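You operate a simulated robot arm through the tools that you are given. There is no shell and no other tool. Be economical: measure what you need, move in short steps, check, and stop when the job is done.

You run a simulated robot arm. Do the job below in one go: nothing can be reset, and whatever is moved stays where it is left.

Task
Stand the teal brush beside the baking tin. It goes on the side that lies toward x +0.0, y -1.0 (a direction in the base frame), with about 3 cm between them.
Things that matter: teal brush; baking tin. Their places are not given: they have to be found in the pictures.

It is judged by the outcome, as a careful person would: the job done as asked, and still so three seconds after it is handed in. It fails if anything else is knocked over, pushed out of place, dropped, spilled or broken.

Robot
A 6-joint arm with a two-finger parallel gripper, fixed in place. Base frame: the origin is at the foot of the arm, x ahead of it, y to its left, z up; the work surface is at about z = 0.91. Readings come in m, rad, newtons and seconds.
With the tool pointing down near the work surface it reaches from about 0.24 to 0.62 m from the base axis. Its first joint turns from -1.152 to 1.152 rad. Payload 2.7 kg.
Tool frame: the origin (TCP) lies between the finger pads and is the grasp point; the fingertips stand 0.023 m ahead of it; z points along the fingers, y is the line along which they close. Largest opening 0.094 m; finger width 0.038, thickness 0.01; the body of the gripper, 0.054 by 0.096 m, starts 0.039 m behind the TCP.
Orientation is that of the tool frame in the base frame, as a unit quaternion [x, y, z, w]. With the fingers straight down and closing along the base's y, the tool's x points along the base's -x, its y along +y and its z along -z.

Tools
- The arm moves only by the tool play_rows. Its argument "plan" is a list of rows, each a list of 5 numbers: the shift along the base's x, y, z in m, then the turn about the base's z in rad, then the gripper command, from -1 (fully open) to 1 (shut), values between in proportion. In form: [[x, y, z, spin, gripper], ...]. A call has 1 to 10 rows; each row shifts and turns the commanded pose from where the row before left it. Each row takes 0.2 s and may step no farther than 0.05 m and 0.15 rad from the row before; otherwise, or with a gripper value out of range, the whole call is refused. Where a pose cannot be reached the arm comes as near as it can. A force on the tool above 40 N (or 10 N above the force at the start of the call, whichever is more), or a blocked arm, ends the call early, and 0.2 s more pass. Each finger travels about 0.045 m/s and halts on what it meets, pressing with about 20 N; the grip force reading is that of the motor and also rises with nothing between the fingers. The clock runs only during rows and for 0.2 s after the last one: add rows that do not move to give the fingers time. It gives the time, the measured TCP pose, the force on the tool (base axes), the opening and the grip force at its end, in the units of the frame above (readings bear some noise), and new pictures: "show" is both (left out), scene, wrist or none.
- Cameras (640 x 400 px; columns grow to the right, rows downward): "scene" is fixed at [0.0734, -0.4284, 1.409]; the picture's right is [0.80, -0.59, 0.00], its down [-0.31, -0.42, -0.85] and it looks along [0.51, 0.69, -0.52] (base axes); focal length 364 px, centre (320, 200). "wrist" rides on the gripper at [-0.039, 0, -0.044] in the tool frame; the picture's right is [0.00, -1.00, 0.00], its down [0.97, 0.00, -0.24] and it looks along [0.24, 0.00, 0.97] (tool axes); focal length 218 px, centre (320, 200).
- probe_pixels(camera, pixels): for up to 12 pixels [column, row] of the newest picture of that camera ("zoom" is the newest enlarged one), the place [x, y, z] in the base frame of the surface seen there, good to about 0.002 m. No time passes.
- enlarge(camera, box): a new picture of the part [left, top, right, bottom] of that camera's present view, enlarged. No time passes.
- finish_job(): hands the job in; it is judged then, once.

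Work in short steps. Measure before you move; look again where a grasp or a placing could have gone wrong, and mend it. You have 60 turns and 120 pictures in all, those below and enlarged ones among them. Open the gripper and draw the arm clear of the work before you hand the job in, unless the task says otherwise; then end with one line.

The tools are called after ">>>" by a JSON object that holds its "op" and its "data". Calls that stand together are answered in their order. play_rows: Moves the arm, as the interface text tells. Its arguments: {"type":"object","properties":{"plan":{"type":"array","items":{"type":"array","items":{"type":"number"}}},"show":{"type":"string","enum":["both","scene","wrist","none"]}},"required":["plan"]} The other tools are called the same way: probe_pixels (camera, pixels) gives the place of the surface under pixels of a picture; enlarge (camera, box) takes an enlarged picture of a part of a camera's view; finish_job () hands the job in.

At the start:

```text
time_s: 0.0
eef_pos: [0.471, 0.0705, 1.155]
tcp_rot: [0.0, 1.0, 0.0, 0.0]
wrist_force: [0.2, -0.4, 0.2]
finger_gap: 0.0941
finger_force: 0.0
```

scene: 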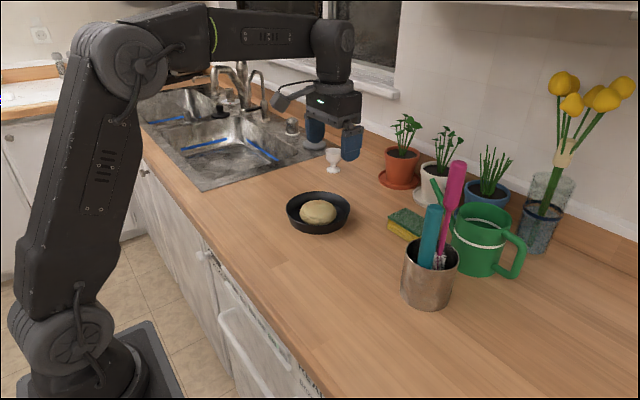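
wrist: 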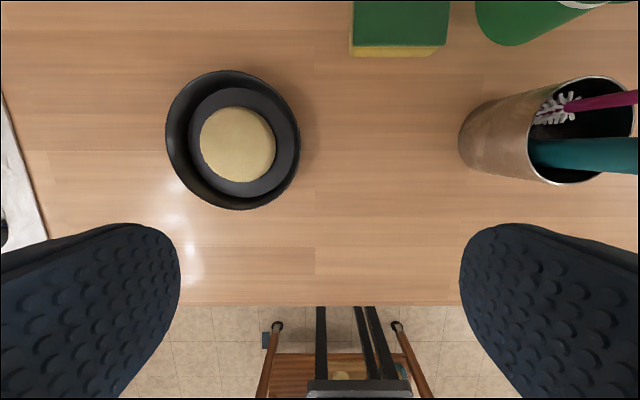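

The teal brush is in the steel cup at about (430,240) in the scene view, and the dark round tin is at (318,212). I'll enlarge both areas to measure them.

>>> {"op": "enlarge", "data": {"camera": "scene", "box": [370, 150, 530, 320]}}

>>> {"op": "probe_pixels", "data": {"camera": "scene", "pixels": [[435, 207], [432, 230], [426, 262], [457, 163], [447, 215], [440, 262], [405, 245], [458, 255], [430, 270], [425, 306], [290, 212], [348, 208]]}}

>>> {"op": "probe_pixels", "data": {"camera": "wrist", "pixels": [[170, 140], [299, 140], [233, 73], [233, 208], [233, 140], [545, 152], [600, 155], [635, 155], [600, 78], [570, 185], [530, 130], [400, 150]]}}

```text
2.35 times, centred on (450, 235) of scene
```

zoom: 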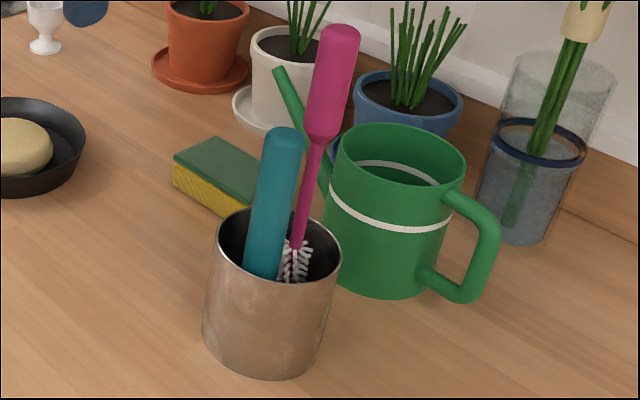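

```text
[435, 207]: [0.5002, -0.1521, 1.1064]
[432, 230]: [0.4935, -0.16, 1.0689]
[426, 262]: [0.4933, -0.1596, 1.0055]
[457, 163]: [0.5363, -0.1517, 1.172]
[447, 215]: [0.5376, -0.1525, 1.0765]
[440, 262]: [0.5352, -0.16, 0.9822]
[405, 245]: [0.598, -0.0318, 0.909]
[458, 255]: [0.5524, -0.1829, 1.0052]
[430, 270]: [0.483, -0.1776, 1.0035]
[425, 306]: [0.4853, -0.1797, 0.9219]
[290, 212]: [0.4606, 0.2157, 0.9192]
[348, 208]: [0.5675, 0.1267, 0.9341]
```

```text
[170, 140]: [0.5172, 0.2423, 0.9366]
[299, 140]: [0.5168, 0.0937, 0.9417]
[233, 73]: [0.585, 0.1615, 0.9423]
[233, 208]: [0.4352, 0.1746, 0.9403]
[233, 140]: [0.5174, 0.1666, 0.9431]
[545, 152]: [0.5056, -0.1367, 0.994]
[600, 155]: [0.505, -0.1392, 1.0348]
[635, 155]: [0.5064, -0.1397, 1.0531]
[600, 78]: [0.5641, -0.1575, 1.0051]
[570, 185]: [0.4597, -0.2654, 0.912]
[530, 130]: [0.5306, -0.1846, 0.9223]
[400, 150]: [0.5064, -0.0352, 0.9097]
```

The tin's rim spans y from about 0.094 to 0.242, centred near (0.512, 0.168). The pink handle is just behind the teal one in +x, so I'll probe both handles more finely.

>>> {"op": "probe_pixels", "data": {"camera": "zoom", "pixels": [[283, 131], [267, 150], [283, 150], [299, 150], [254, 220], [270, 220], [287, 220], [264, 270], [334, 40], [318, 80], [330, 80], [346, 80]]}}

>>> {"op": "probe_pixels", "data": {"camera": "zoom", "pixels": [[320, 130], [312, 170], [300, 220], [220, 225], [340, 255], [268, 292], [285, 208], [292, 262], [245, 272], [280, 275]]}}

>>> {"op": "enlarge", "data": {"camera": "wrist", "box": [440, 50, 640, 200]}}

```text
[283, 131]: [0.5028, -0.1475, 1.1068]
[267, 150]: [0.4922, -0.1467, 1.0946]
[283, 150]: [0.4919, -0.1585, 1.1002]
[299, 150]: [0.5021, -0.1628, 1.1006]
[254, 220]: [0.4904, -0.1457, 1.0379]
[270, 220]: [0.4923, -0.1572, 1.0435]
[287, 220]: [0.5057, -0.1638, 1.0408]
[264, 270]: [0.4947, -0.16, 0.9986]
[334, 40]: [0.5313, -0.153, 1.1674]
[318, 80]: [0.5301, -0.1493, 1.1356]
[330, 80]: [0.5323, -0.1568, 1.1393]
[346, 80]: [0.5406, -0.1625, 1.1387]
```

```text
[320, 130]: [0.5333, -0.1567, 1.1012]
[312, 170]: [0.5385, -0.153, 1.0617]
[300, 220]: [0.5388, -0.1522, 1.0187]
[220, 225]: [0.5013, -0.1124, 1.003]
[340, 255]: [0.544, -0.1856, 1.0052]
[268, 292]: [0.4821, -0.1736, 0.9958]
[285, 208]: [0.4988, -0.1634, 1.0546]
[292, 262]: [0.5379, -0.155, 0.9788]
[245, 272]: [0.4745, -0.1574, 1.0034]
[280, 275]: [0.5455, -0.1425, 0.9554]
```

```text
2.67 times, centred on (540, 125) of wrist
```

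zoom: 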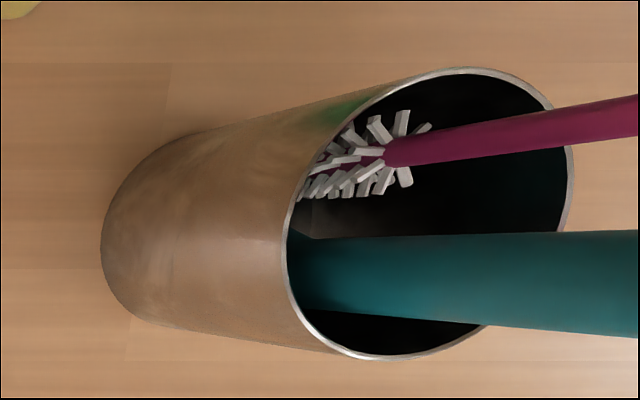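

Both handles stand upright: teal is at about (0.503, -0.152) with its top at z≈1.112, and pink is at x≈0.543. I'll check the gripper's shape to see which side protrudes before choosing a yaw.

>>> {"op": "enlarge", "data": {"camera": "scene", "box": [250, 20, 390, 180]}}

>>> {"op": "probe_pixels", "data": {"camera": "scene", "pixels": [[282, 102], [300, 90], [318, 100], [345, 105], [358, 100], [350, 135], [315, 125], [330, 80]]}}

```text
2.50 times, centred on (320, 100) of scene
```

zoom: 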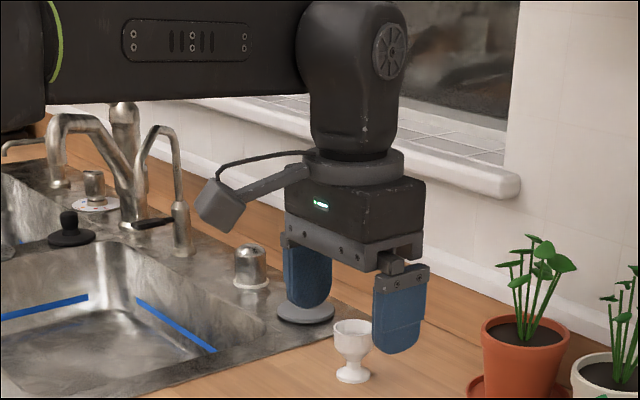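

```text
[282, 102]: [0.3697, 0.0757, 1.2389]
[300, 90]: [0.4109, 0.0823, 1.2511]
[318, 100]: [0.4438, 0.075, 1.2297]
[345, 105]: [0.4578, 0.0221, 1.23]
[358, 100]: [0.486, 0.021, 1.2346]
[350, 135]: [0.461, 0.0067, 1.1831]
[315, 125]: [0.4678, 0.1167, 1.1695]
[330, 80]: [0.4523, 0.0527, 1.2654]
```

The camera housing hangs on the -x side, away from the pink handle, so the present yaw is fine. I'll rise and move over to x≈0.495, y≈-0.152, biased slightly away from pink.

>>> {"op": "play_rows", "data": {"plan": [[0, 0, 0.04, 0, -1], [0, -0.02, 0.03, 0, -1], [0.004, -0.045, 0, 0, -1], [0.005, -0.045, 0, 0, -1], [0.005, -0.045, 0, 0, -1], [0.005, -0.045, 0, 0, -1], [0.005, -0.0225, 0, 0, -1], [0, 0, 0, 0, -1]]}}

```text
time_s: 1.8
eef_pos: [0.4939, -0.1523, 1.2288]
tcp_rot: [0.0, 1.0, 0.0, 0.001]
wrist_force: [0.5, -0.2, 0.7]
finger_gap: 0.0941
finger_force: 0.1
```

scene: 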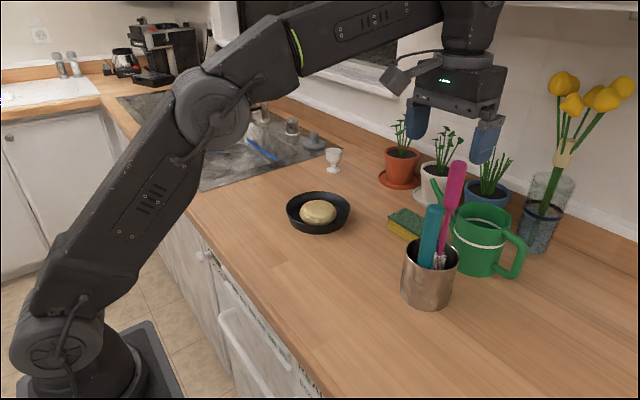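
wrist: 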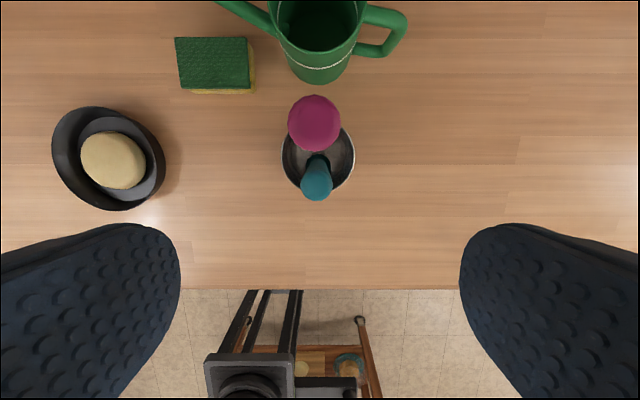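

The wrist view shows the teal top at (317,185) and the pink top at (314,122), and I'll probe both tops.

>>> {"op": "probe_pixels", "data": {"camera": "wrist", "pixels": [[317, 188], [317, 199], [302, 184], [332, 184], [317, 165], [314, 122], [314, 150], [290, 122], [338, 122], [314, 97], [318, 122]]}}

```text
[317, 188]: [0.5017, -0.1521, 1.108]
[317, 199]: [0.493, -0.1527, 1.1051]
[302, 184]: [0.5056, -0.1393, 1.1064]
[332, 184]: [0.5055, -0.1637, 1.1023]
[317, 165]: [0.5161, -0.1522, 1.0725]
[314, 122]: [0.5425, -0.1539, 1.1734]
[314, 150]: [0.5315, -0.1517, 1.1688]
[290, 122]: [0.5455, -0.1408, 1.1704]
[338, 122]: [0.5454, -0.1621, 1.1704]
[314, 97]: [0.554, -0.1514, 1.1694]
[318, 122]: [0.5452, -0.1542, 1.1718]
```

Teal is centred at (0.503, -0.152) with its top at 1.108, and the pink handle's near edge is at x=0.531, about 1 cm clear of the gripper body. I'll descend to z≈1.087.

>>> {"op": "play_rows", "data": {"plan": [[0, 0, -0.04, 0, -1], [0, 0, -0.04, 0, -1], [0, 0, -0.03, 0, -1], [0, 0, -0.02, 0, -1], [0, 0, -0.012, 0, -1], [0, 0, 0, 0, -1]]}}

```text
time_s: 2.7
eef_pos: [0.4969, -0.154, 1.124]
tcp_rot: [-0.001, 1.0, -0.006, 0.019]
wrist_force: [-0.1, -0.2, 8.0]
finger_gap: 0.0941
finger_force: 0.1
stopped in row 4: the force on the tool passed its limit (the readings are from after the stop); the commanded pose is now the measured one
```

scene: 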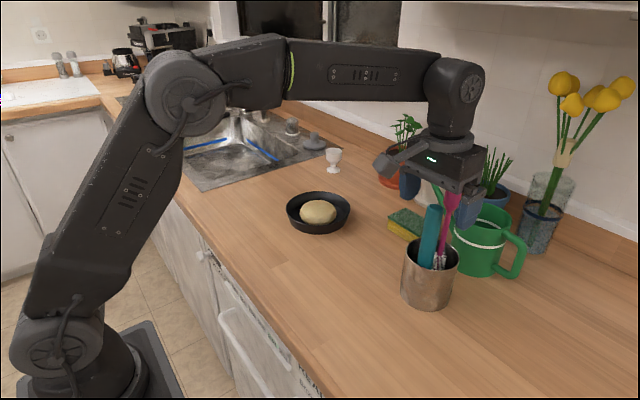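
wrist: 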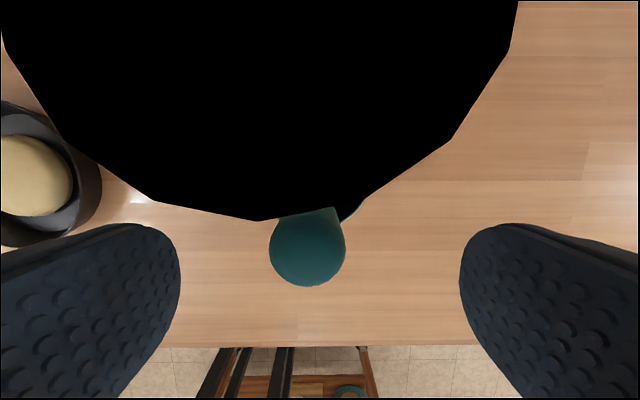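

The descent stopped at TCP z=1.124 on contact about 5 cm above the TCP, which must be the pink handle's top. Before backing off, I'll zoom in to see what touches.

>>> {"op": "enlarge", "data": {"camera": "scene", "box": [380, 120, 500, 290]}}

>>> {"op": "probe_pixels", "data": {"camera": "wrist", "pixels": [[307, 250], [307, 285], [270, 250], [345, 250], [300, 100], [260, 215]]}}

```text
2.35 times, centred on (440, 205) of scene
```

zoom: 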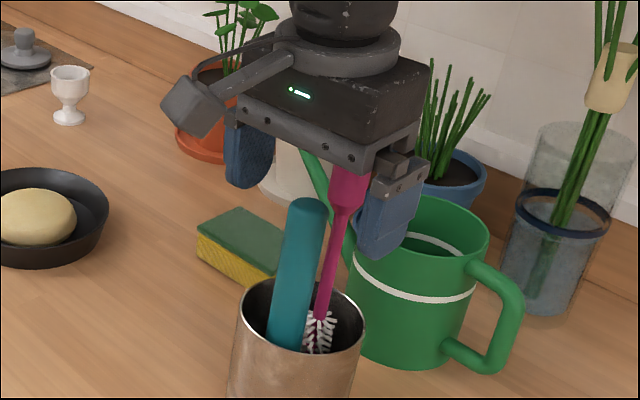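

```text
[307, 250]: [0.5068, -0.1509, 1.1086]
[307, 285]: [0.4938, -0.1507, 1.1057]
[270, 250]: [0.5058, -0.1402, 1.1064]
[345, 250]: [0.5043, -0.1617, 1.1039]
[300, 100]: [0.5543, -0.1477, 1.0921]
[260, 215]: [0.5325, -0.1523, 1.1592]
```

The pink top meets the back of the palm. I'll probe the gripper body's near and far corners in the zoom to get its true depth in x.

>>> {"op": "probe_pixels", "data": {"camera": "zoom", "pixels": [[360, 125], [395, 105], [425, 85], [360, 160], [420, 120], [425, 63], [240, 100], [300, 125], [185, 120], [395, 40], [340, 70], [350, 185]]}}

```text
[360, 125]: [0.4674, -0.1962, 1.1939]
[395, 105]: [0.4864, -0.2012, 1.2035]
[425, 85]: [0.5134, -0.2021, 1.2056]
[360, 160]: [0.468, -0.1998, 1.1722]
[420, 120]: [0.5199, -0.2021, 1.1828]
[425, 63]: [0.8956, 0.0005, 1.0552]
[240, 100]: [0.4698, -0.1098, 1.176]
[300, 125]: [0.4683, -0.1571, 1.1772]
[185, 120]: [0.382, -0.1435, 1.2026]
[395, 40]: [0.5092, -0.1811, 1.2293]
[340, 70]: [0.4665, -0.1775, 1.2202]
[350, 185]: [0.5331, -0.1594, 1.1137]
```

The body's depth matches its spec (x 0.468–0.522), and the tool tilted as if pushed up on its +x side. So the wrist camera's spot, about 0.039 m to +x, sits on the pink top. I'll rise straight up and check that nothing shifted.

>>> {"op": "play_rows", "data": {"plan": [[0, 0, 0.02, 0, -1], [0, 0, 0.04, 0, -1], [0, 0, 0.05, 0, -1], [0, 0, 0.02, 0, -1], [0, 0, 0, 0, -1]]}}

>>> {"op": "probe_pixels", "data": {"camera": "wrist", "pixels": [[317, 188], [314, 122]]}}

```text
time_s: 3.9
eef_pos: [0.4964, -0.151, 1.2511]
tcp_rot: [0.0, 1.0, -0.005, 0.017]
wrist_force: [0.2, 0.1, -0.5]
finger_gap: 0.0942
finger_force: 0.0
```

scene: 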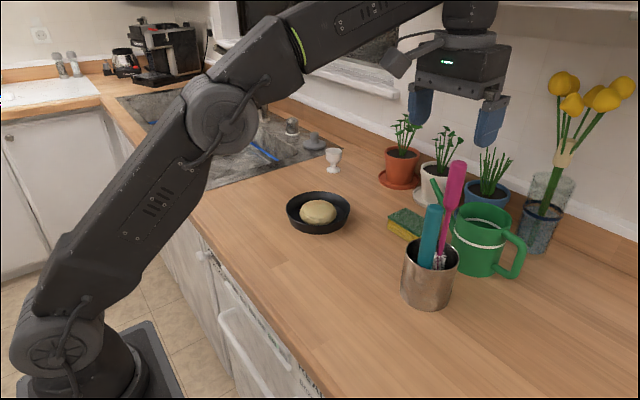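
wrist: 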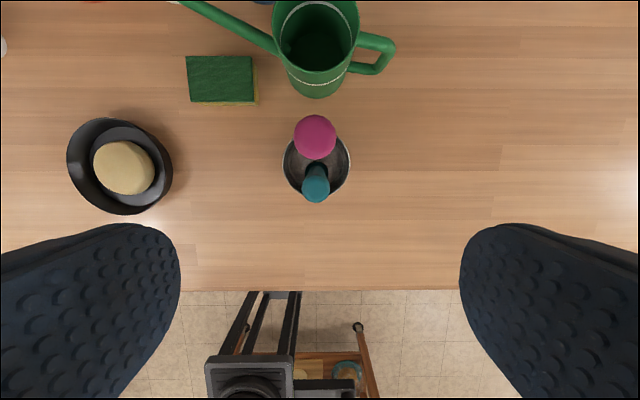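

```text
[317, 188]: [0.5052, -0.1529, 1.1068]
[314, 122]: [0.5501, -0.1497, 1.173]
```

Nothing shifted: teal and pink probe where they were. I'll turn the tool half a turn here so the camera's spot faces -x, starting with 10 rows.

>>> {"op": "play_rows", "data": {"plan": [[0, 0, 0, 0.15, -1], [0, 0, 0, 0.15, -1], [0, 0, 0, 0.15, -1], [0, 0, 0, 0.15, -1], [0, 0, 0, 0.15, -1], [0, 0, 0, 0.15, -1], [0, 0, 0, 0.15, -1], [0, 0, 0, 0.15, -1], [0, 0, 0, 0.15, -1], [0, 0, 0, 0.15, -1]], "show": "none"}}

```text
time_s: 6.1
eef_pos: [0.498, -0.1542, 1.2523]
tcp_rot: [-0.682, 0.731, 0.007, 0.016]
wrist_force: [0.5, 0.4, -0.2]
finger_gap: 0.0939
finger_force: 0.0
```

The turn tracks well, so I'll finish it: 1.5 rad done and 1.64 to go.

>>> {"op": "play_rows", "data": {"plan": [[0, 0, 0, 0.15, -1], [0, 0, 0, 0.15, -1], [0, 0, 0, 0.15, -1], [0, 0, 0, 0.15, -1], [0, 0, 0, 0.15, -1], [0, 0, 0, 0.15, -1], [0, 0, 0, 0.15, -1], [0, 0, 0, 0.15, -1], [0, 0, 0, 0.15, -1], [0, 0, 0, 0.15, -1]], "show": "none"}}

>>> {"op": "play_rows", "data": {"plan": [[0, 0, 0, 0.14, -1], [0, 0, 0, 0, -1]]}}

```text
time_s: 8.3
eef_pos: [0.4962, -0.1352, 1.2484]
tcp_rot: [0.989, -0.15, -0.016, -0.009]
wrist_force: [0.2, -0.2, -0.3]
finger_gap: 0.0942
finger_force: 0.1
out of reach, approached as far as the arm can: row 4, 9, 10
```

```text
time_s: 8.9
eef_pos: [0.4956, -0.1354, 1.2483]
tcp_rot: [0.988, -0.15, -0.016, -0.008]
wrist_force: [0.8, -1.3, -0.2]
finger_gap: 0.094
finger_force: 0.1
out of reach, approached as far as the arm can: row 1
```

scene: 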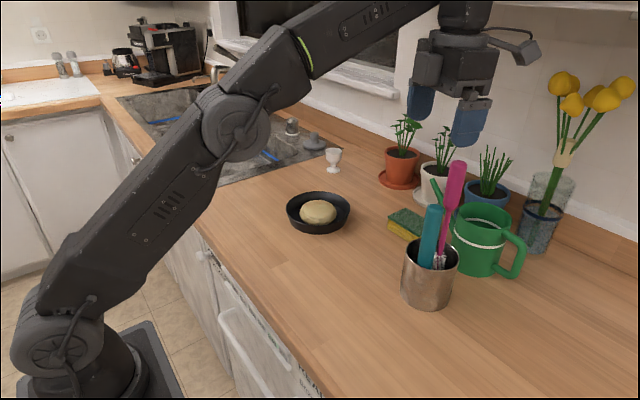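
wrist: 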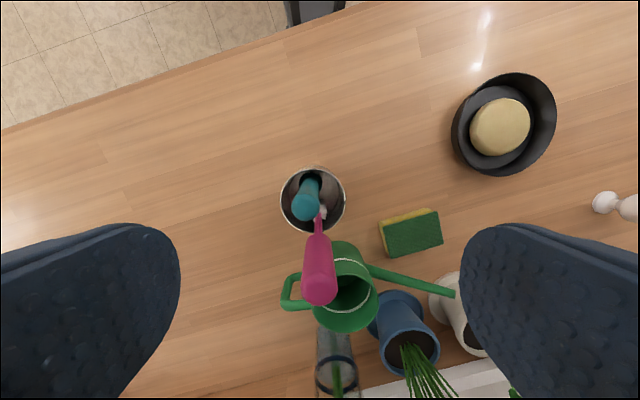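

The joint limit stops the turn about 0.3 rad short and pulls the TCP off in y. The other direction should have room, so I'll unwind and go round that way.

>>> {"op": "play_rows", "data": {"plan": [[0, 0, 0, -0.15, -1], [0, 0, 0, -0.15, -1], [0, 0, 0, -0.15, -1], [0, 0, 0, -0.15, -1], [0, 0, 0, -0.15, -1], [0, 0, 0, -0.15, -1], [0, 0, 0, -0.15, -1], [0, 0, 0, -0.15, -1], [0, 0, 0, -0.15, -1], [0, 0, 0, -0.15, -1]], "show": "none"}}

>>> {"op": "play_rows", "data": {"plan": [[0, 0, 0, -0.15, -1], [0, 0, 0, -0.15, -1], [0, 0, 0, -0.15, -1], [0, 0, 0, -0.15, -1], [0, 0, 0, -0.15, -1], [0, 0, 0, -0.15, -1], [0, 0, 0, -0.15, -1], [0, 0, 0, -0.15, -1], [0, 0, 0, -0.15, -1], [0, 0, 0, -0.15, -1]], "show": "none"}}

>>> {"op": "play_rows", "data": {"plan": [[0, 0, 0, -0.15, -1], [0, 0, 0, -0.15, -1], [0, 0, 0, -0.15, -1], [0, 0, 0, -0.15, -1], [0, 0, 0, -0.15, -1], [0, 0, 0, -0.15, -1], [0, 0, 0, -0.15, -1], [0, 0, 0, -0.15, -1], [0, 0, 0, -0.15, -1], [0, 0, 0, -0.15, -1]], "show": "none"}}

>>> {"op": "play_rows", "data": {"plan": [[0, 0, 0, -0.15, -1], [0, 0, 0, -0.15, -1], [0, 0, 0, -0.15, -1], [0, 0, 0, -0.15, -1], [0, 0, 0, -0.15, -1], [0, 0, 0, -0.15, -1], [0, 0, 0, -0.15, -1], [0, 0, 0, 0, -1]], "show": "none"}}

```text
time_s: 11.1
eef_pos: [0.496, -0.1372, 1.2484]
tcp_rot: [-0.62, 0.785, 0.005, 0.017]
wrist_force: [-0.3, 0.2, -0.3]
finger_gap: 0.094
finger_force: 0.0
```

```text
time_s: 13.3
eef_pos: [0.4964, -0.1379, 1.248]
tcp_rot: [0.081, 0.997, -0.007, 0.016]
wrist_force: [0.1, 0.2, -0.8]
finger_gap: 0.094
finger_force: 0.2
```

```text
time_s: 15.5
eef_pos: [0.4974, -0.1379, 1.2481]
tcp_rot: [0.738, 0.674, -0.016, 0.007]
wrist_force: [-0.7, -0.6, -0.3]
finger_gap: 0.0939
finger_force: 0.0
```

```text
time_s: 17.3
eef_pos: [0.4979, -0.138, 1.2478]
tcp_rot: [0.977, 0.214, -0.017, -0.002]
wrist_force: [-0.5, -0.3, -0.2]
finger_gap: 0.094
finger_force: 0.1
```

The yaw is now about -2.71 rad with no limit hit. I'll finish the last 0.43 and shift y back by -0.0145.

>>> {"op": "play_rows", "data": {"plan": [[-0.002, -0.0145, 0, -0.14, -1], [0, 0, 0, -0.14, -1], [0, 0, 0, -0.14, -1], [0, 0, 0, 0, -1]]}}

```text
time_s: 18.3
eef_pos: [0.4937, -0.1504, 1.2476]
tcp_rot: [1.0, 0.006, -0.016, -0.006]
wrist_force: [0.5, -0.6, 0.3]
finger_gap: 0.094
finger_force: 0.0
```

scene: 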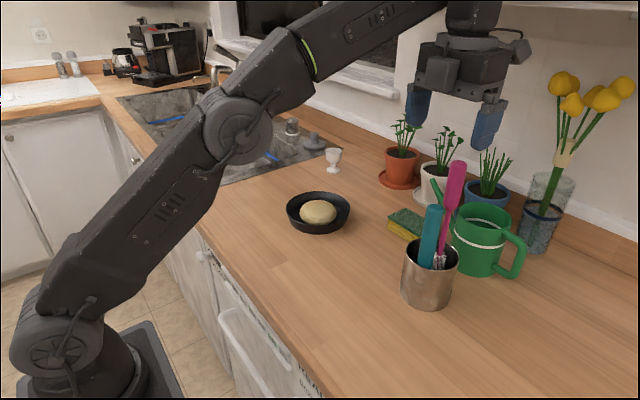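
wrist: 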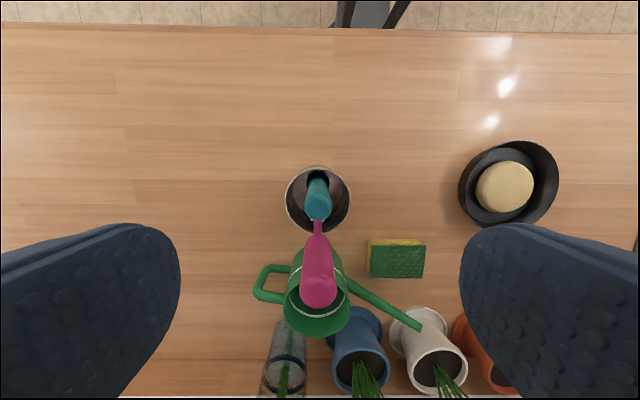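

The -x face now shows a small box at (445,75), which is what hit pink before. I'll probe the bracket, now on the +x side at (520,48), to check it clears the pink top.

>>> {"op": "enlarge", "data": {"camera": "scene", "box": [400, 10, 550, 160]}}

>>> {"op": "probe_pixels", "data": {"camera": "scene", "pixels": [[518, 60], [522, 48], [512, 52], [508, 62], [505, 40], [500, 45], [443, 85], [450, 65], [435, 75], [490, 70]]}}

>>> {"op": "probe_pixels", "data": {"camera": "wrist", "pixels": [[318, 210], [318, 200], [306, 205], [331, 205], [318, 295], [318, 285], [302, 285], [336, 285]]}}

```text
2.67 times, centred on (475, 85) of scene
```

zoom: 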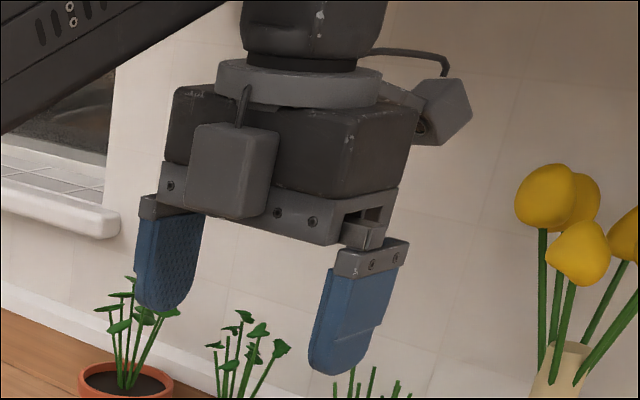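

```text
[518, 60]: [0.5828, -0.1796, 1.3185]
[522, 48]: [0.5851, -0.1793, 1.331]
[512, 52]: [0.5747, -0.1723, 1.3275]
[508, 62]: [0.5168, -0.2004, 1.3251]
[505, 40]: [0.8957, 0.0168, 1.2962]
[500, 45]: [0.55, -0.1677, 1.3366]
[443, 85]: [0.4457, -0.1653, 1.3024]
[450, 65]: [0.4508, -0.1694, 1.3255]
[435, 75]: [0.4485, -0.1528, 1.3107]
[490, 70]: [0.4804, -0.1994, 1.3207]
```

```text
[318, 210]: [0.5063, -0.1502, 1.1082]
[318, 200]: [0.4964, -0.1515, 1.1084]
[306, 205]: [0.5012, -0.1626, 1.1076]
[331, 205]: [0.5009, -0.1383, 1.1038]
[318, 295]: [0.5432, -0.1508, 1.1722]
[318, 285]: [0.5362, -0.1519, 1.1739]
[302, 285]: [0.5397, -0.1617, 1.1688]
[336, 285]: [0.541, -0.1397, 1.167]
```

Confirmed: the bracket's arm sits about 0.088 above the TCP at x≈0.55, and its box starts at x≈0.57, beyond pink. Descending to z≈1.097 clears both and gives about 3.4 cm of finger on the teal handle.

>>> {"op": "play_rows", "data": {"plan": [[0, 0, -0.04, 0, -1], [0, 0, -0.04, 0, -1], [0, 0, -0.03, 0, -1], [0, 0, -0.02, 0, -1], [0, 0, -0.01, 0, -1], [0, 0, -0.01, 0, -1], [0, 0, 0, 0, -1]]}}

```text
time_s: 19.9
eef_pos: [0.494, -0.1508, 1.0968]
tcp_rot: [1.0, 0.006, -0.017, -0.006]
wrist_force: [0.1, 0.8, -0.3]
finger_gap: 0.094
finger_force: 0.0
```

scene: 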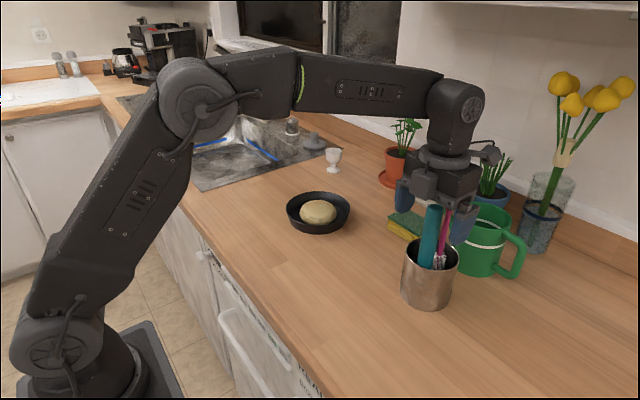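
wrist: 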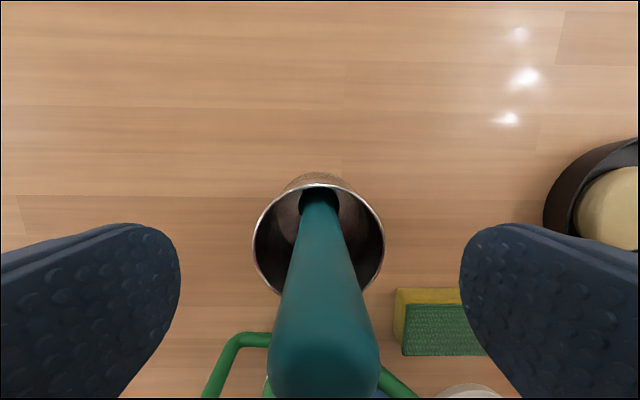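

The tool is down without contact and the teal handle lies between the fingers. I'll close the gripper.

>>> {"op": "play_rows", "data": {"plan": [[0, 0, 0, 0, -0.3], [0, 0, 0, 0, 0.2], [0, 0, 0, 0, 0.6], [0, 0, 0, 0, 1], [0, 0, 0, 0, 1], [0, 0, 0, 0, 1], [0, 0, 0, 0, 1], [0, 0, 0, 0, 1], [0, 0, 0, 0, 1], [0, 0, 0, 0, 1]]}}

```text
time_s: 22.1
eef_pos: [0.4936, -0.1506, 1.0974]
tcp_rot: [1.0, 0.007, -0.017, -0.006]
wrist_force: [0.7, -0.8, 0.8]
finger_gap: 0.0241
finger_force: 19.9
```

scene: 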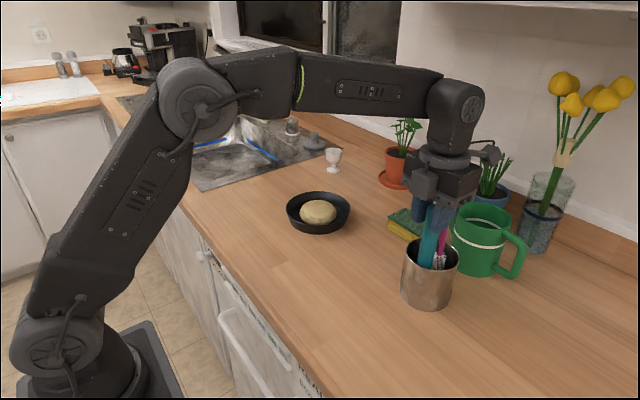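
wrist: 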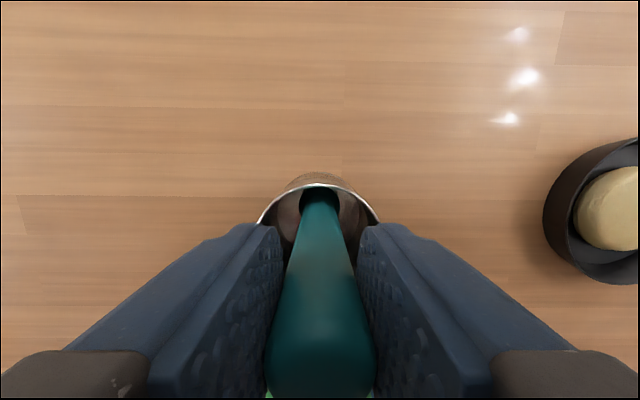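

The handle is gripped at a 24 mm opening. I'll lift straight up in small steps and check whether the cup or pink comes along.

>>> {"op": "play_rows", "data": {"plan": [[0, 0, 0.015, 0, 1], [0, 0, 0.02, 0, 1], [0, 0, 0.02, 0, 1], [0, 0, 0.02, 0, 1], [0, 0, 0, 0, 1]]}}

```text
time_s: 23.3
eef_pos: [0.4962, -0.1511, 1.1741]
tcp_rot: [1.0, 0.007, -0.016, -0.006]
wrist_force: [-0.9, 0.1, -0.4]
finger_gap: 0.0242
finger_force: 19.8
```

scene: 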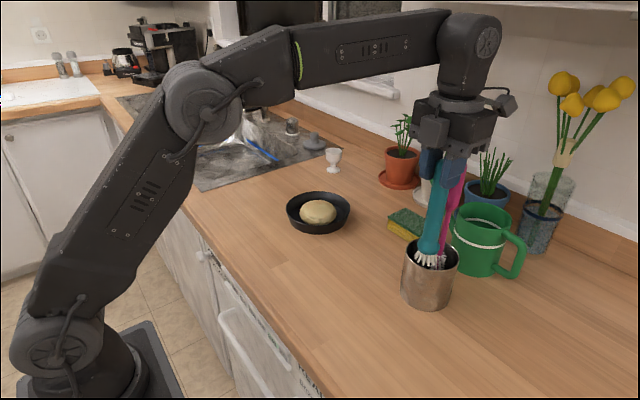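
wrist: 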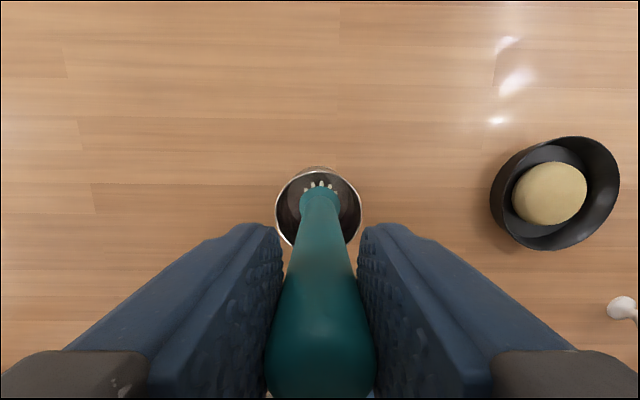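

The brush is rising with its bristles emerging at (430,260), and the cup and pink stay put. I'll lift another 6 cm straight up.

>>> {"op": "play_rows", "data": {"plan": [[0, 0, 0.02, 0, 1], [0, 0, 0.02, 0, 1], [0, 0, 0.02, 0, 1], [0, 0, 0, 0, 1]]}}

>>> {"op": "enlarge", "data": {"camera": "scene", "box": [380, 100, 500, 310]}}

```text
time_s: 24.3
eef_pos: [0.4974, -0.1526, 1.235]
tcp_rot: [1.0, 0.006, -0.018, -0.004]
wrist_force: [0.0, 0.1, -1.0]
finger_gap: 0.0241
finger_force: 19.9
```

scene: 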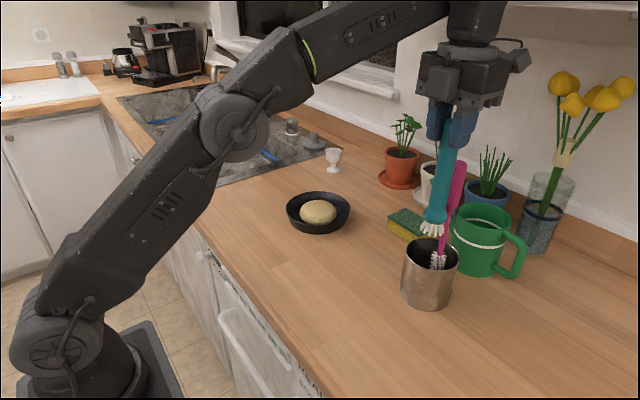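
wrist: 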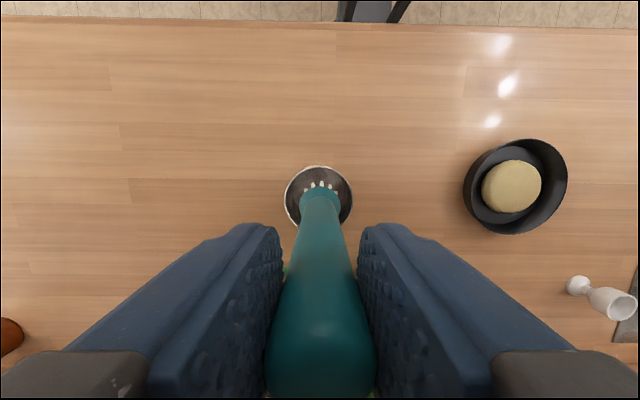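

```text
1.90 times, centred on (440, 205) of scene
```

zoom: 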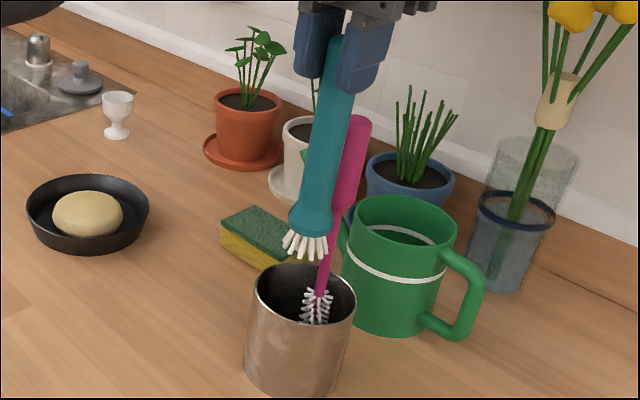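

The brush is fully out, with its bristle tips at about zoom (305,250). I'll measure the tips and the head's width.

>>> {"op": "probe_pixels", "data": {"camera": "zoom", "pixels": [[287, 250], [297, 257], [310, 257], [323, 256], [309, 225], [291, 220], [329, 225], [320, 150], [336, 60], [303, 252], [316, 254]]}}

```text
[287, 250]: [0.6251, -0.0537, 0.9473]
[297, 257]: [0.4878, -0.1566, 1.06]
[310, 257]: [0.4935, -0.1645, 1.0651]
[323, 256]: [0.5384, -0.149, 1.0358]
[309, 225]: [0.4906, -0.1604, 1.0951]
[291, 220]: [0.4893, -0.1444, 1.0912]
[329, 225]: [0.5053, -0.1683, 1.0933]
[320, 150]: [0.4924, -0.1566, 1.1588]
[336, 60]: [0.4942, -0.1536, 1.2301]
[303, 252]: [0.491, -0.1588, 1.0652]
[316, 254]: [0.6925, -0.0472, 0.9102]
```

The bristle tips sit 0.177 below the TCP and the head radius is about 0.017. The target brush axis is therefore (0.512, 0.047), and I'll carry it over high with a small +0.2 rad spin to stay inside the wrist limit.

>>> {"op": "play_rows", "data": {"plan": [[0, 0.02, 0.005, 0.04, 1], [0, 0.03, 0, 0.04, 1], [0.001, 0.03, 0, 0.04, 1], [0.001, 0.03, 0, 0.04, 1], [0.001, 0.03, 0, 0.04, 1], [0.001, 0.03, 0, 0, 1], [0, 0.02, 0, 0, 1], [0, 0.01, 0, 0, 1], [0, 0, 0, 0, 1]]}}

```text
time_s: 26.3
eef_pos: [0.4999, -0.0042, 1.2399]
tcp_rot: [0.994, 0.11, -0.017, -0.005]
wrist_force: [-0.3, 0.7, -0.4]
finger_gap: 0.0241
finger_force: 20.0
out of reach, approached as far as the arm can: row 6, 7, 8
```

scene: 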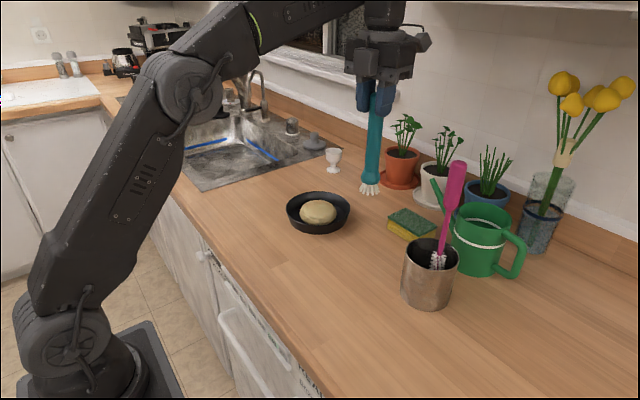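
wrist: 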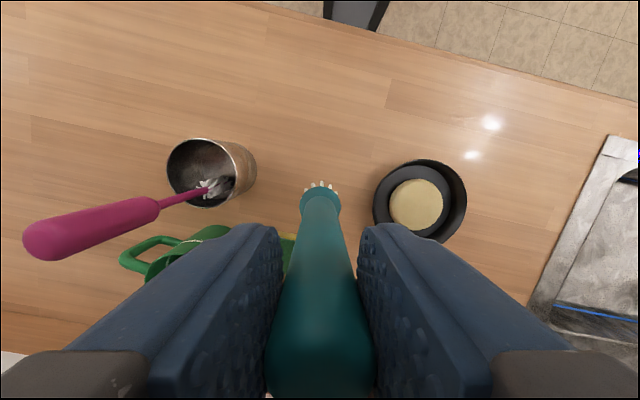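

The arm hit the wrist limit near y≈0. I'll spin another +0.3 rad and continue to y≈0.046.

>>> {"op": "play_rows", "data": {"plan": [[0, 0, 0, 0.1, 1], [0, 0, 0, 0.1, 1], [0, 0, 0, 0.1, 1], [0, 0, 0, 0, 1]], "show": "none"}}

```text
time_s: 27.3
eef_pos: [0.4996, -0.0032, 1.2392]
tcp_rot: [0.967, 0.254, -0.018, -0.002]
wrist_force: [0.3, -0.1, -0.3]
finger_gap: 0.0242
finger_force: 19.9
```

I'll now move to TCP (0.504, 0.043) and descend partway to z≈1.12, leaving the bristles about 3 cm above the counter for a check.

>>> {"op": "play_rows", "data": {"plan": [[0.002, 0.023, 0, 0, 1], [0.002, 0.023, 0, 0, 1], [0, 0, -0.03, 0, 1], [0, 0, -0.03, 0, 1], [0, 0, -0.03, 0, 1], [0, 0, -0.029, 0, 1], [0, 0, 0, 0, 1]]}}

>>> {"op": "enlarge", "data": {"camera": "scene", "box": [270, 100, 430, 260]}}

```text
time_s: 28.9
eef_pos: [0.5019, 0.0458, 1.1181]
tcp_rot: [0.967, 0.254, -0.018, -0.002]
wrist_force: [0.0, -0.1, -0.6]
finger_gap: 0.0243
finger_force: 19.9
```

scene: 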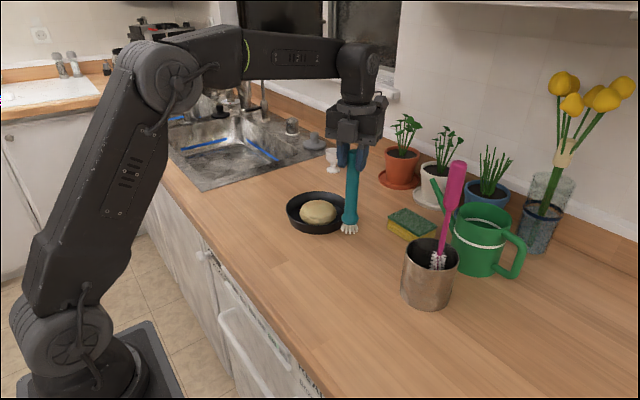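
wrist: 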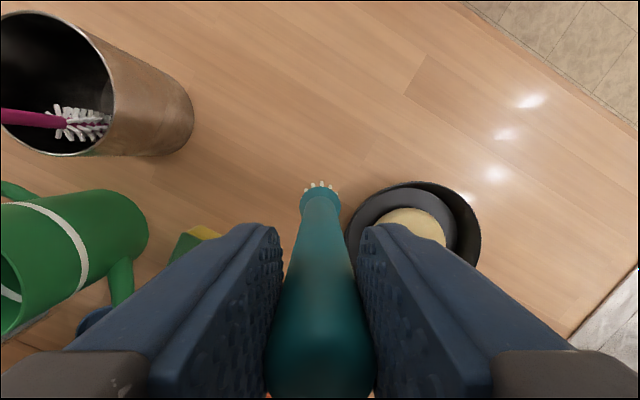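

```text
2.50 times, centred on (350, 180) of scene
```

zoom: 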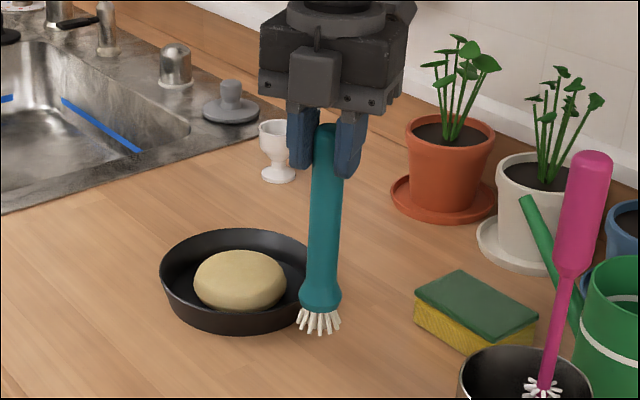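

The brush hangs upright beside the tin. I'll probe its shaft, head and bristle tips, plus the tin's near rim.

>>> {"op": "probe_pixels", "data": {"camera": "zoom", "pixels": [[312, 250], [325, 250], [338, 250], [302, 295], [320, 300], [339, 297], [320, 331], [303, 325], [337, 325], [315, 190], [326, 190], [337, 190]]}}

>>> {"op": "probe_pixels", "data": {"camera": "wrist", "pixels": [[305, 188], [321, 184], [336, 190], [320, 200], [350, 215], [358, 205], [347, 235], [372, 195]]}}

```text
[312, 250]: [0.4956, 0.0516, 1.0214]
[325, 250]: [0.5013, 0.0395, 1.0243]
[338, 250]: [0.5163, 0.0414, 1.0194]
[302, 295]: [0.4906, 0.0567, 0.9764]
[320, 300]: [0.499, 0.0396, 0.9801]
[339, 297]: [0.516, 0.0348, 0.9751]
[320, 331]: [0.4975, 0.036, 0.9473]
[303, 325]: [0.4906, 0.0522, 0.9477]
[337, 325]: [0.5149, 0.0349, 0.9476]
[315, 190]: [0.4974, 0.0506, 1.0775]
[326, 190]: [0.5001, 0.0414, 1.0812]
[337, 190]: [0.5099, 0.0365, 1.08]
```

```text
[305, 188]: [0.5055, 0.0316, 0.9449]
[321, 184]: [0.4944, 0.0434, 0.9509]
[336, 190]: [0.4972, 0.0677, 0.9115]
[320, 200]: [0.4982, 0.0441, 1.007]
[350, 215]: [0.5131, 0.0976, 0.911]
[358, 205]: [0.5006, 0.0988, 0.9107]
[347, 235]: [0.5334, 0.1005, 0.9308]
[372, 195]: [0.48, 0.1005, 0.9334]
```

The brush axis is at about (0.508, 0.050), giving a gap of about 2.6 cm to the rim. I'll shift -0.004 in y and +0.003 in x, then lower the tips nearly to the counter.

>>> {"op": "play_rows", "data": {"plan": [[0.003, -0.004, 0, 0, 1], [0, 0, -0.015, 0, 1], [0, 0, -0.008, 0, 1], [0, 0, -0.004, 0, 1], [0, 0, 0, 0, 1]], "show": "scene"}}

>>> {"op": "enlarge", "data": {"camera": "scene", "box": [310, 190, 390, 250]}}

```text
time_s: 30.1
eef_pos: [0.5064, 0.0399, 1.0947]
tcp_rot: [0.967, 0.254, -0.018, -0.002]
wrist_force: [-0.4, -0.4, -0.5]
finger_gap: 0.0242
finger_force: 20.2
```

scene: 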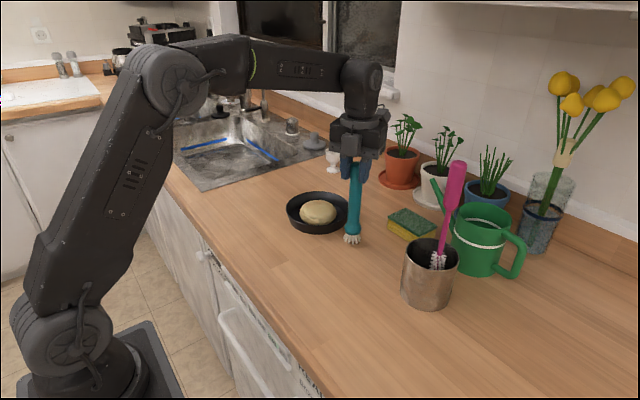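

```text
6.67 times, centred on (350, 220) of scene
```

zoom: 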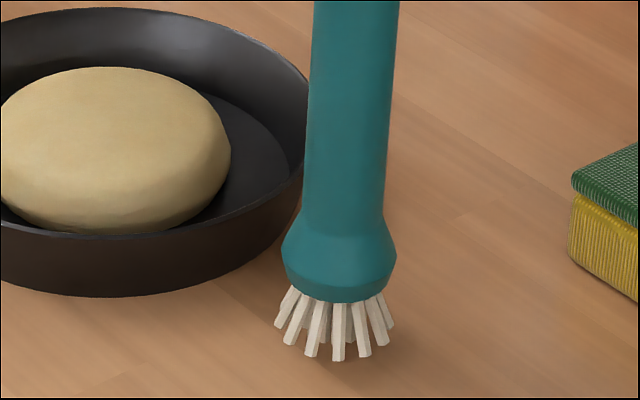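

>>> {"op": "probe_pixels", "data": {"camera": "zoom", "pixels": [[337, 358], [311, 354], [364, 354], [281, 322], [389, 324], [286, 255], [340, 265], [393, 255], [311, 100], [350, 100], [390, 100], [300, 190]]}}

```text
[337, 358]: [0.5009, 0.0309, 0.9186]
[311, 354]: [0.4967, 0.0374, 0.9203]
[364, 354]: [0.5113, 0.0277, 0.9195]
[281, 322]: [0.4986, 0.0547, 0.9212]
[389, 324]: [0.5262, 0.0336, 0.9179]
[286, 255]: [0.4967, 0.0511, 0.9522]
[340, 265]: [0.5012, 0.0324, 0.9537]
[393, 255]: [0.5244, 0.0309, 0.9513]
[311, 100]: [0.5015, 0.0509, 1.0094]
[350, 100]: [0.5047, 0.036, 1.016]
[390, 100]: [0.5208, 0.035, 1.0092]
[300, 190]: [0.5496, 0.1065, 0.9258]
```

The brush axis is now about (0.512, 0.045), leaving a gap of about 3.1 cm, and the tips are about 8 mm above the counter. I'll lower gently to touch.

>>> {"op": "play_rows", "data": {"plan": [[0, 0, -0.003, 0, 1], [0, 0, -0.003, 0, 1], [0, 0, -0.001, 0, 1], [0, 0, 0, 0, 1]], "show": "scene"}}

>>> {"op": "enlarge", "data": {"camera": "scene", "box": [310, 190, 390, 250]}}

>>> {"op": "probe_pixels", "data": {"camera": "zoom", "pixels": [[337, 364], [337, 361], [311, 360], [364, 360], [337, 372]]}}

```text
time_s: 31.1
eef_pos: [0.5062, 0.0398, 1.0859]
tcp_rot: [0.967, 0.254, -0.017, -0.002]
wrist_force: [0.1, -0.4, -1.1]
finger_gap: 0.024
finger_force: 19.9
```

scene: 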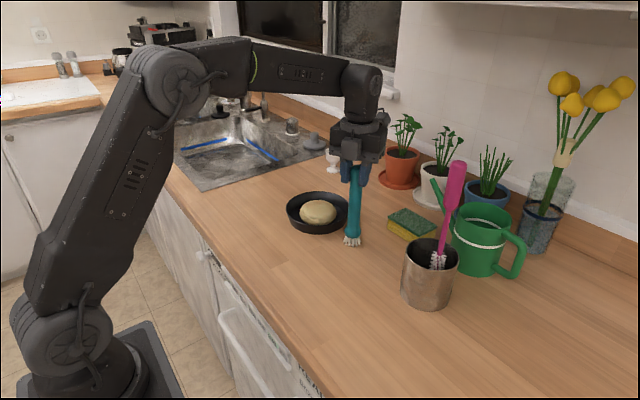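

```text
6.67 times, centred on (350, 220) of scene
```

zoom: 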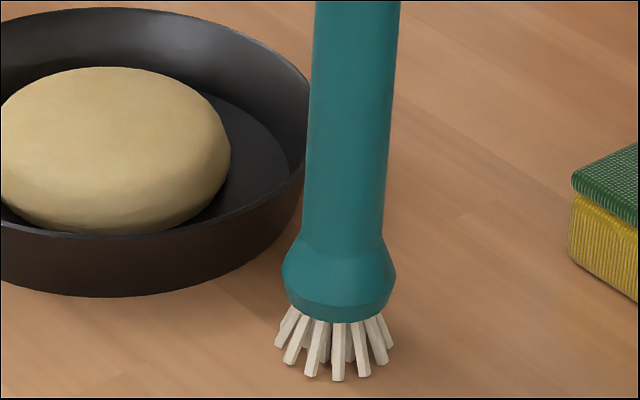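

```text
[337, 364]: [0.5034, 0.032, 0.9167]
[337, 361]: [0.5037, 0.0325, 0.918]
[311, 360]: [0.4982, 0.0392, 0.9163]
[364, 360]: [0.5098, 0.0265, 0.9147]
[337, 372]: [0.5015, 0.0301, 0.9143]
```

The tips are at about z=0.912, almost touching, with no contact force yet. I'll lower in 1 mm steps and watch the force.

>>> {"op": "play_rows", "data": {"plan": [[0, 0, -0.001, 0, 1], [0, 0, -0.001, 0, 1], [0, 0, 0, 0, 1]], "show": "none"}}

```text
time_s: 31.9
eef_pos: [0.5054, 0.0396, 1.0847]
tcp_rot: [0.967, 0.253, -0.017, -0.003]
wrist_force: [-1.9, 1.3, 7.5]
finger_gap: 0.0242
finger_force: 20.1
```

A 7.5 N upward force shows the bristles are on the counter. I'll ease 0.5 mm up and open the fingers gradually.

>>> {"op": "play_rows", "data": {"plan": [[0, 0, 0.0005, 0, 1], [0, 0, 0, 0, 0.45], [0, 0, 0, 0, 0.4], [0, 0, 0, 0, 0.3], [0, 0, 0, 0, 0.1], [0, 0, 0, 0, -0.2], [0, 0, 0, 0, -0.5], [0, 0, 0, 0, -1], [0, 0, 0, 0, -1], [0, 0, 0, 0, -1]]}}

```text
time_s: 34.1
eef_pos: [0.5074, 0.0381, 1.0838]
tcp_rot: [0.967, 0.254, -0.017, -0.002]
wrist_force: [0.2, -0.5, 0.0]
finger_gap: 0.094
finger_force: 0.0
```

scene: 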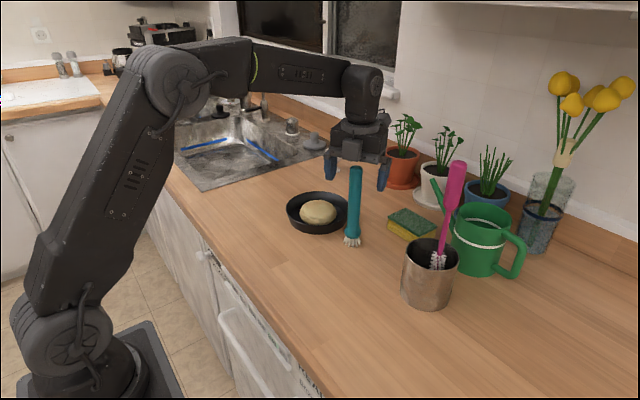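
wrist: 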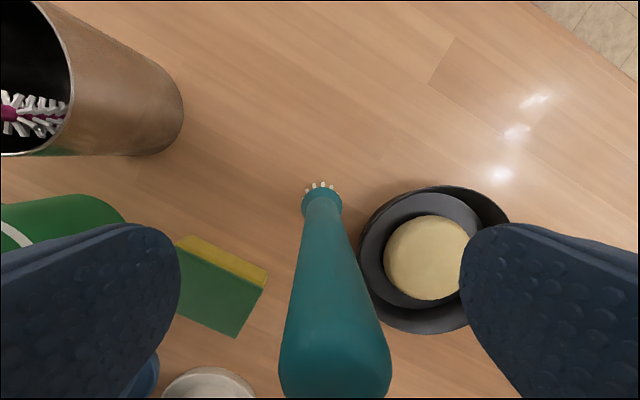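

The brush stands on its own. I'll rise straight up well clear of it.

>>> {"op": "play_rows", "data": {"plan": [[0, 0, 0.02, 0, -1], [0, 0, 0.04, 0, -1], [0, 0, 0.04, 0, -1], [0, 0, 0.03, 0, -1], [-0.03, 0, 0.01, 0, -1], [-0.04, 0, 0, 0, -1], [-0.03, 0, 0, 0, -1], [0, 0, 0, 0, -1]]}}

>>> {"op": "enlarge", "data": {"camera": "scene", "box": [270, 140, 400, 260]}}

```text
time_s: 35.9
eef_pos: [0.4102, 0.0406, 1.2249]
tcp_rot: [0.967, 0.254, -0.018, -0.002]
wrist_force: [-0.8, -0.6, -0.5]
finger_gap: 0.094
finger_force: 0.0
```

scene: 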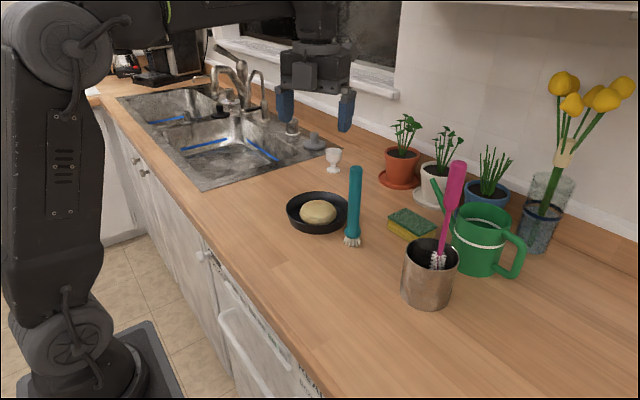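
wrist: 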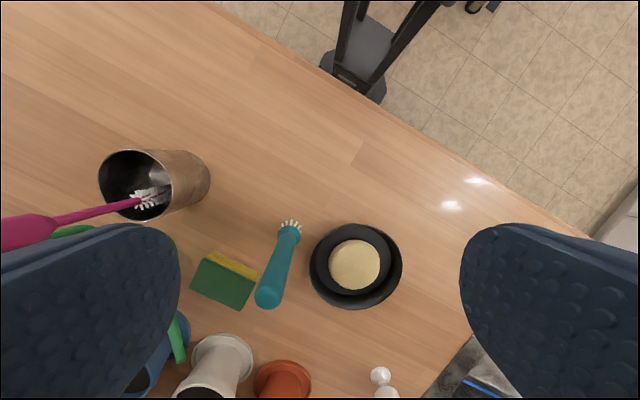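

```text
3.33 times, centred on (335, 200) of scene
```

zoom: 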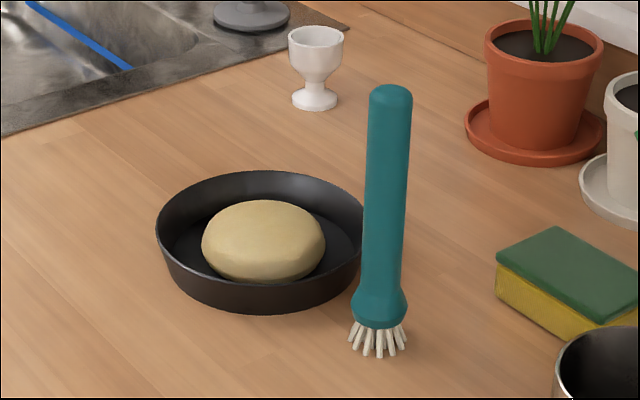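

The brush stands upright and everything else looks undisturbed. I'll do one last probe of the gap and of the brush's verticality.

>>> {"op": "probe_pixels", "data": {"camera": "zoom", "pixels": [[390, 110], [385, 270], [380, 305], [353, 335], [404, 335], [370, 110], [411, 110]]}}

>>> {"op": "probe_pixels", "data": {"camera": "wrist", "pixels": [[311, 258], [314, 275], [302, 232], [300, 228], [268, 297], [320, 238], [322, 290]]}}

```text
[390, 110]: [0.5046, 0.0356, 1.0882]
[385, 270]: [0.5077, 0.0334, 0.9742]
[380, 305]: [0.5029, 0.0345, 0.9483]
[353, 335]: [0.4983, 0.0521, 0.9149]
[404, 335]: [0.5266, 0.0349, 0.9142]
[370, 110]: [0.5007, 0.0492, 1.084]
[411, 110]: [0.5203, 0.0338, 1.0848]
```

```text
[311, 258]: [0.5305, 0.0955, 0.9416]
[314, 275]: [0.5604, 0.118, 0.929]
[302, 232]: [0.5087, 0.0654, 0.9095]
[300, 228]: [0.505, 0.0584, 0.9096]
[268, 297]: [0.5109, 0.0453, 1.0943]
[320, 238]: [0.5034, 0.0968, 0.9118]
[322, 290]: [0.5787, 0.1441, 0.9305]
```

The brush is vertical, its axis at about (0.512, 0.045), with about 3.1 cm to the tin's rim, and the arm is clear. I'm handing the job in.

>>> {"op": "finish_job", "data": {}}

```text
The job is handed in.
```

The teal brush stands upright on its bristles on the tin's -y side, about 3 cm from its rim; the gripper did touch the pink brush's top once on the way, but nothing was moved by it.
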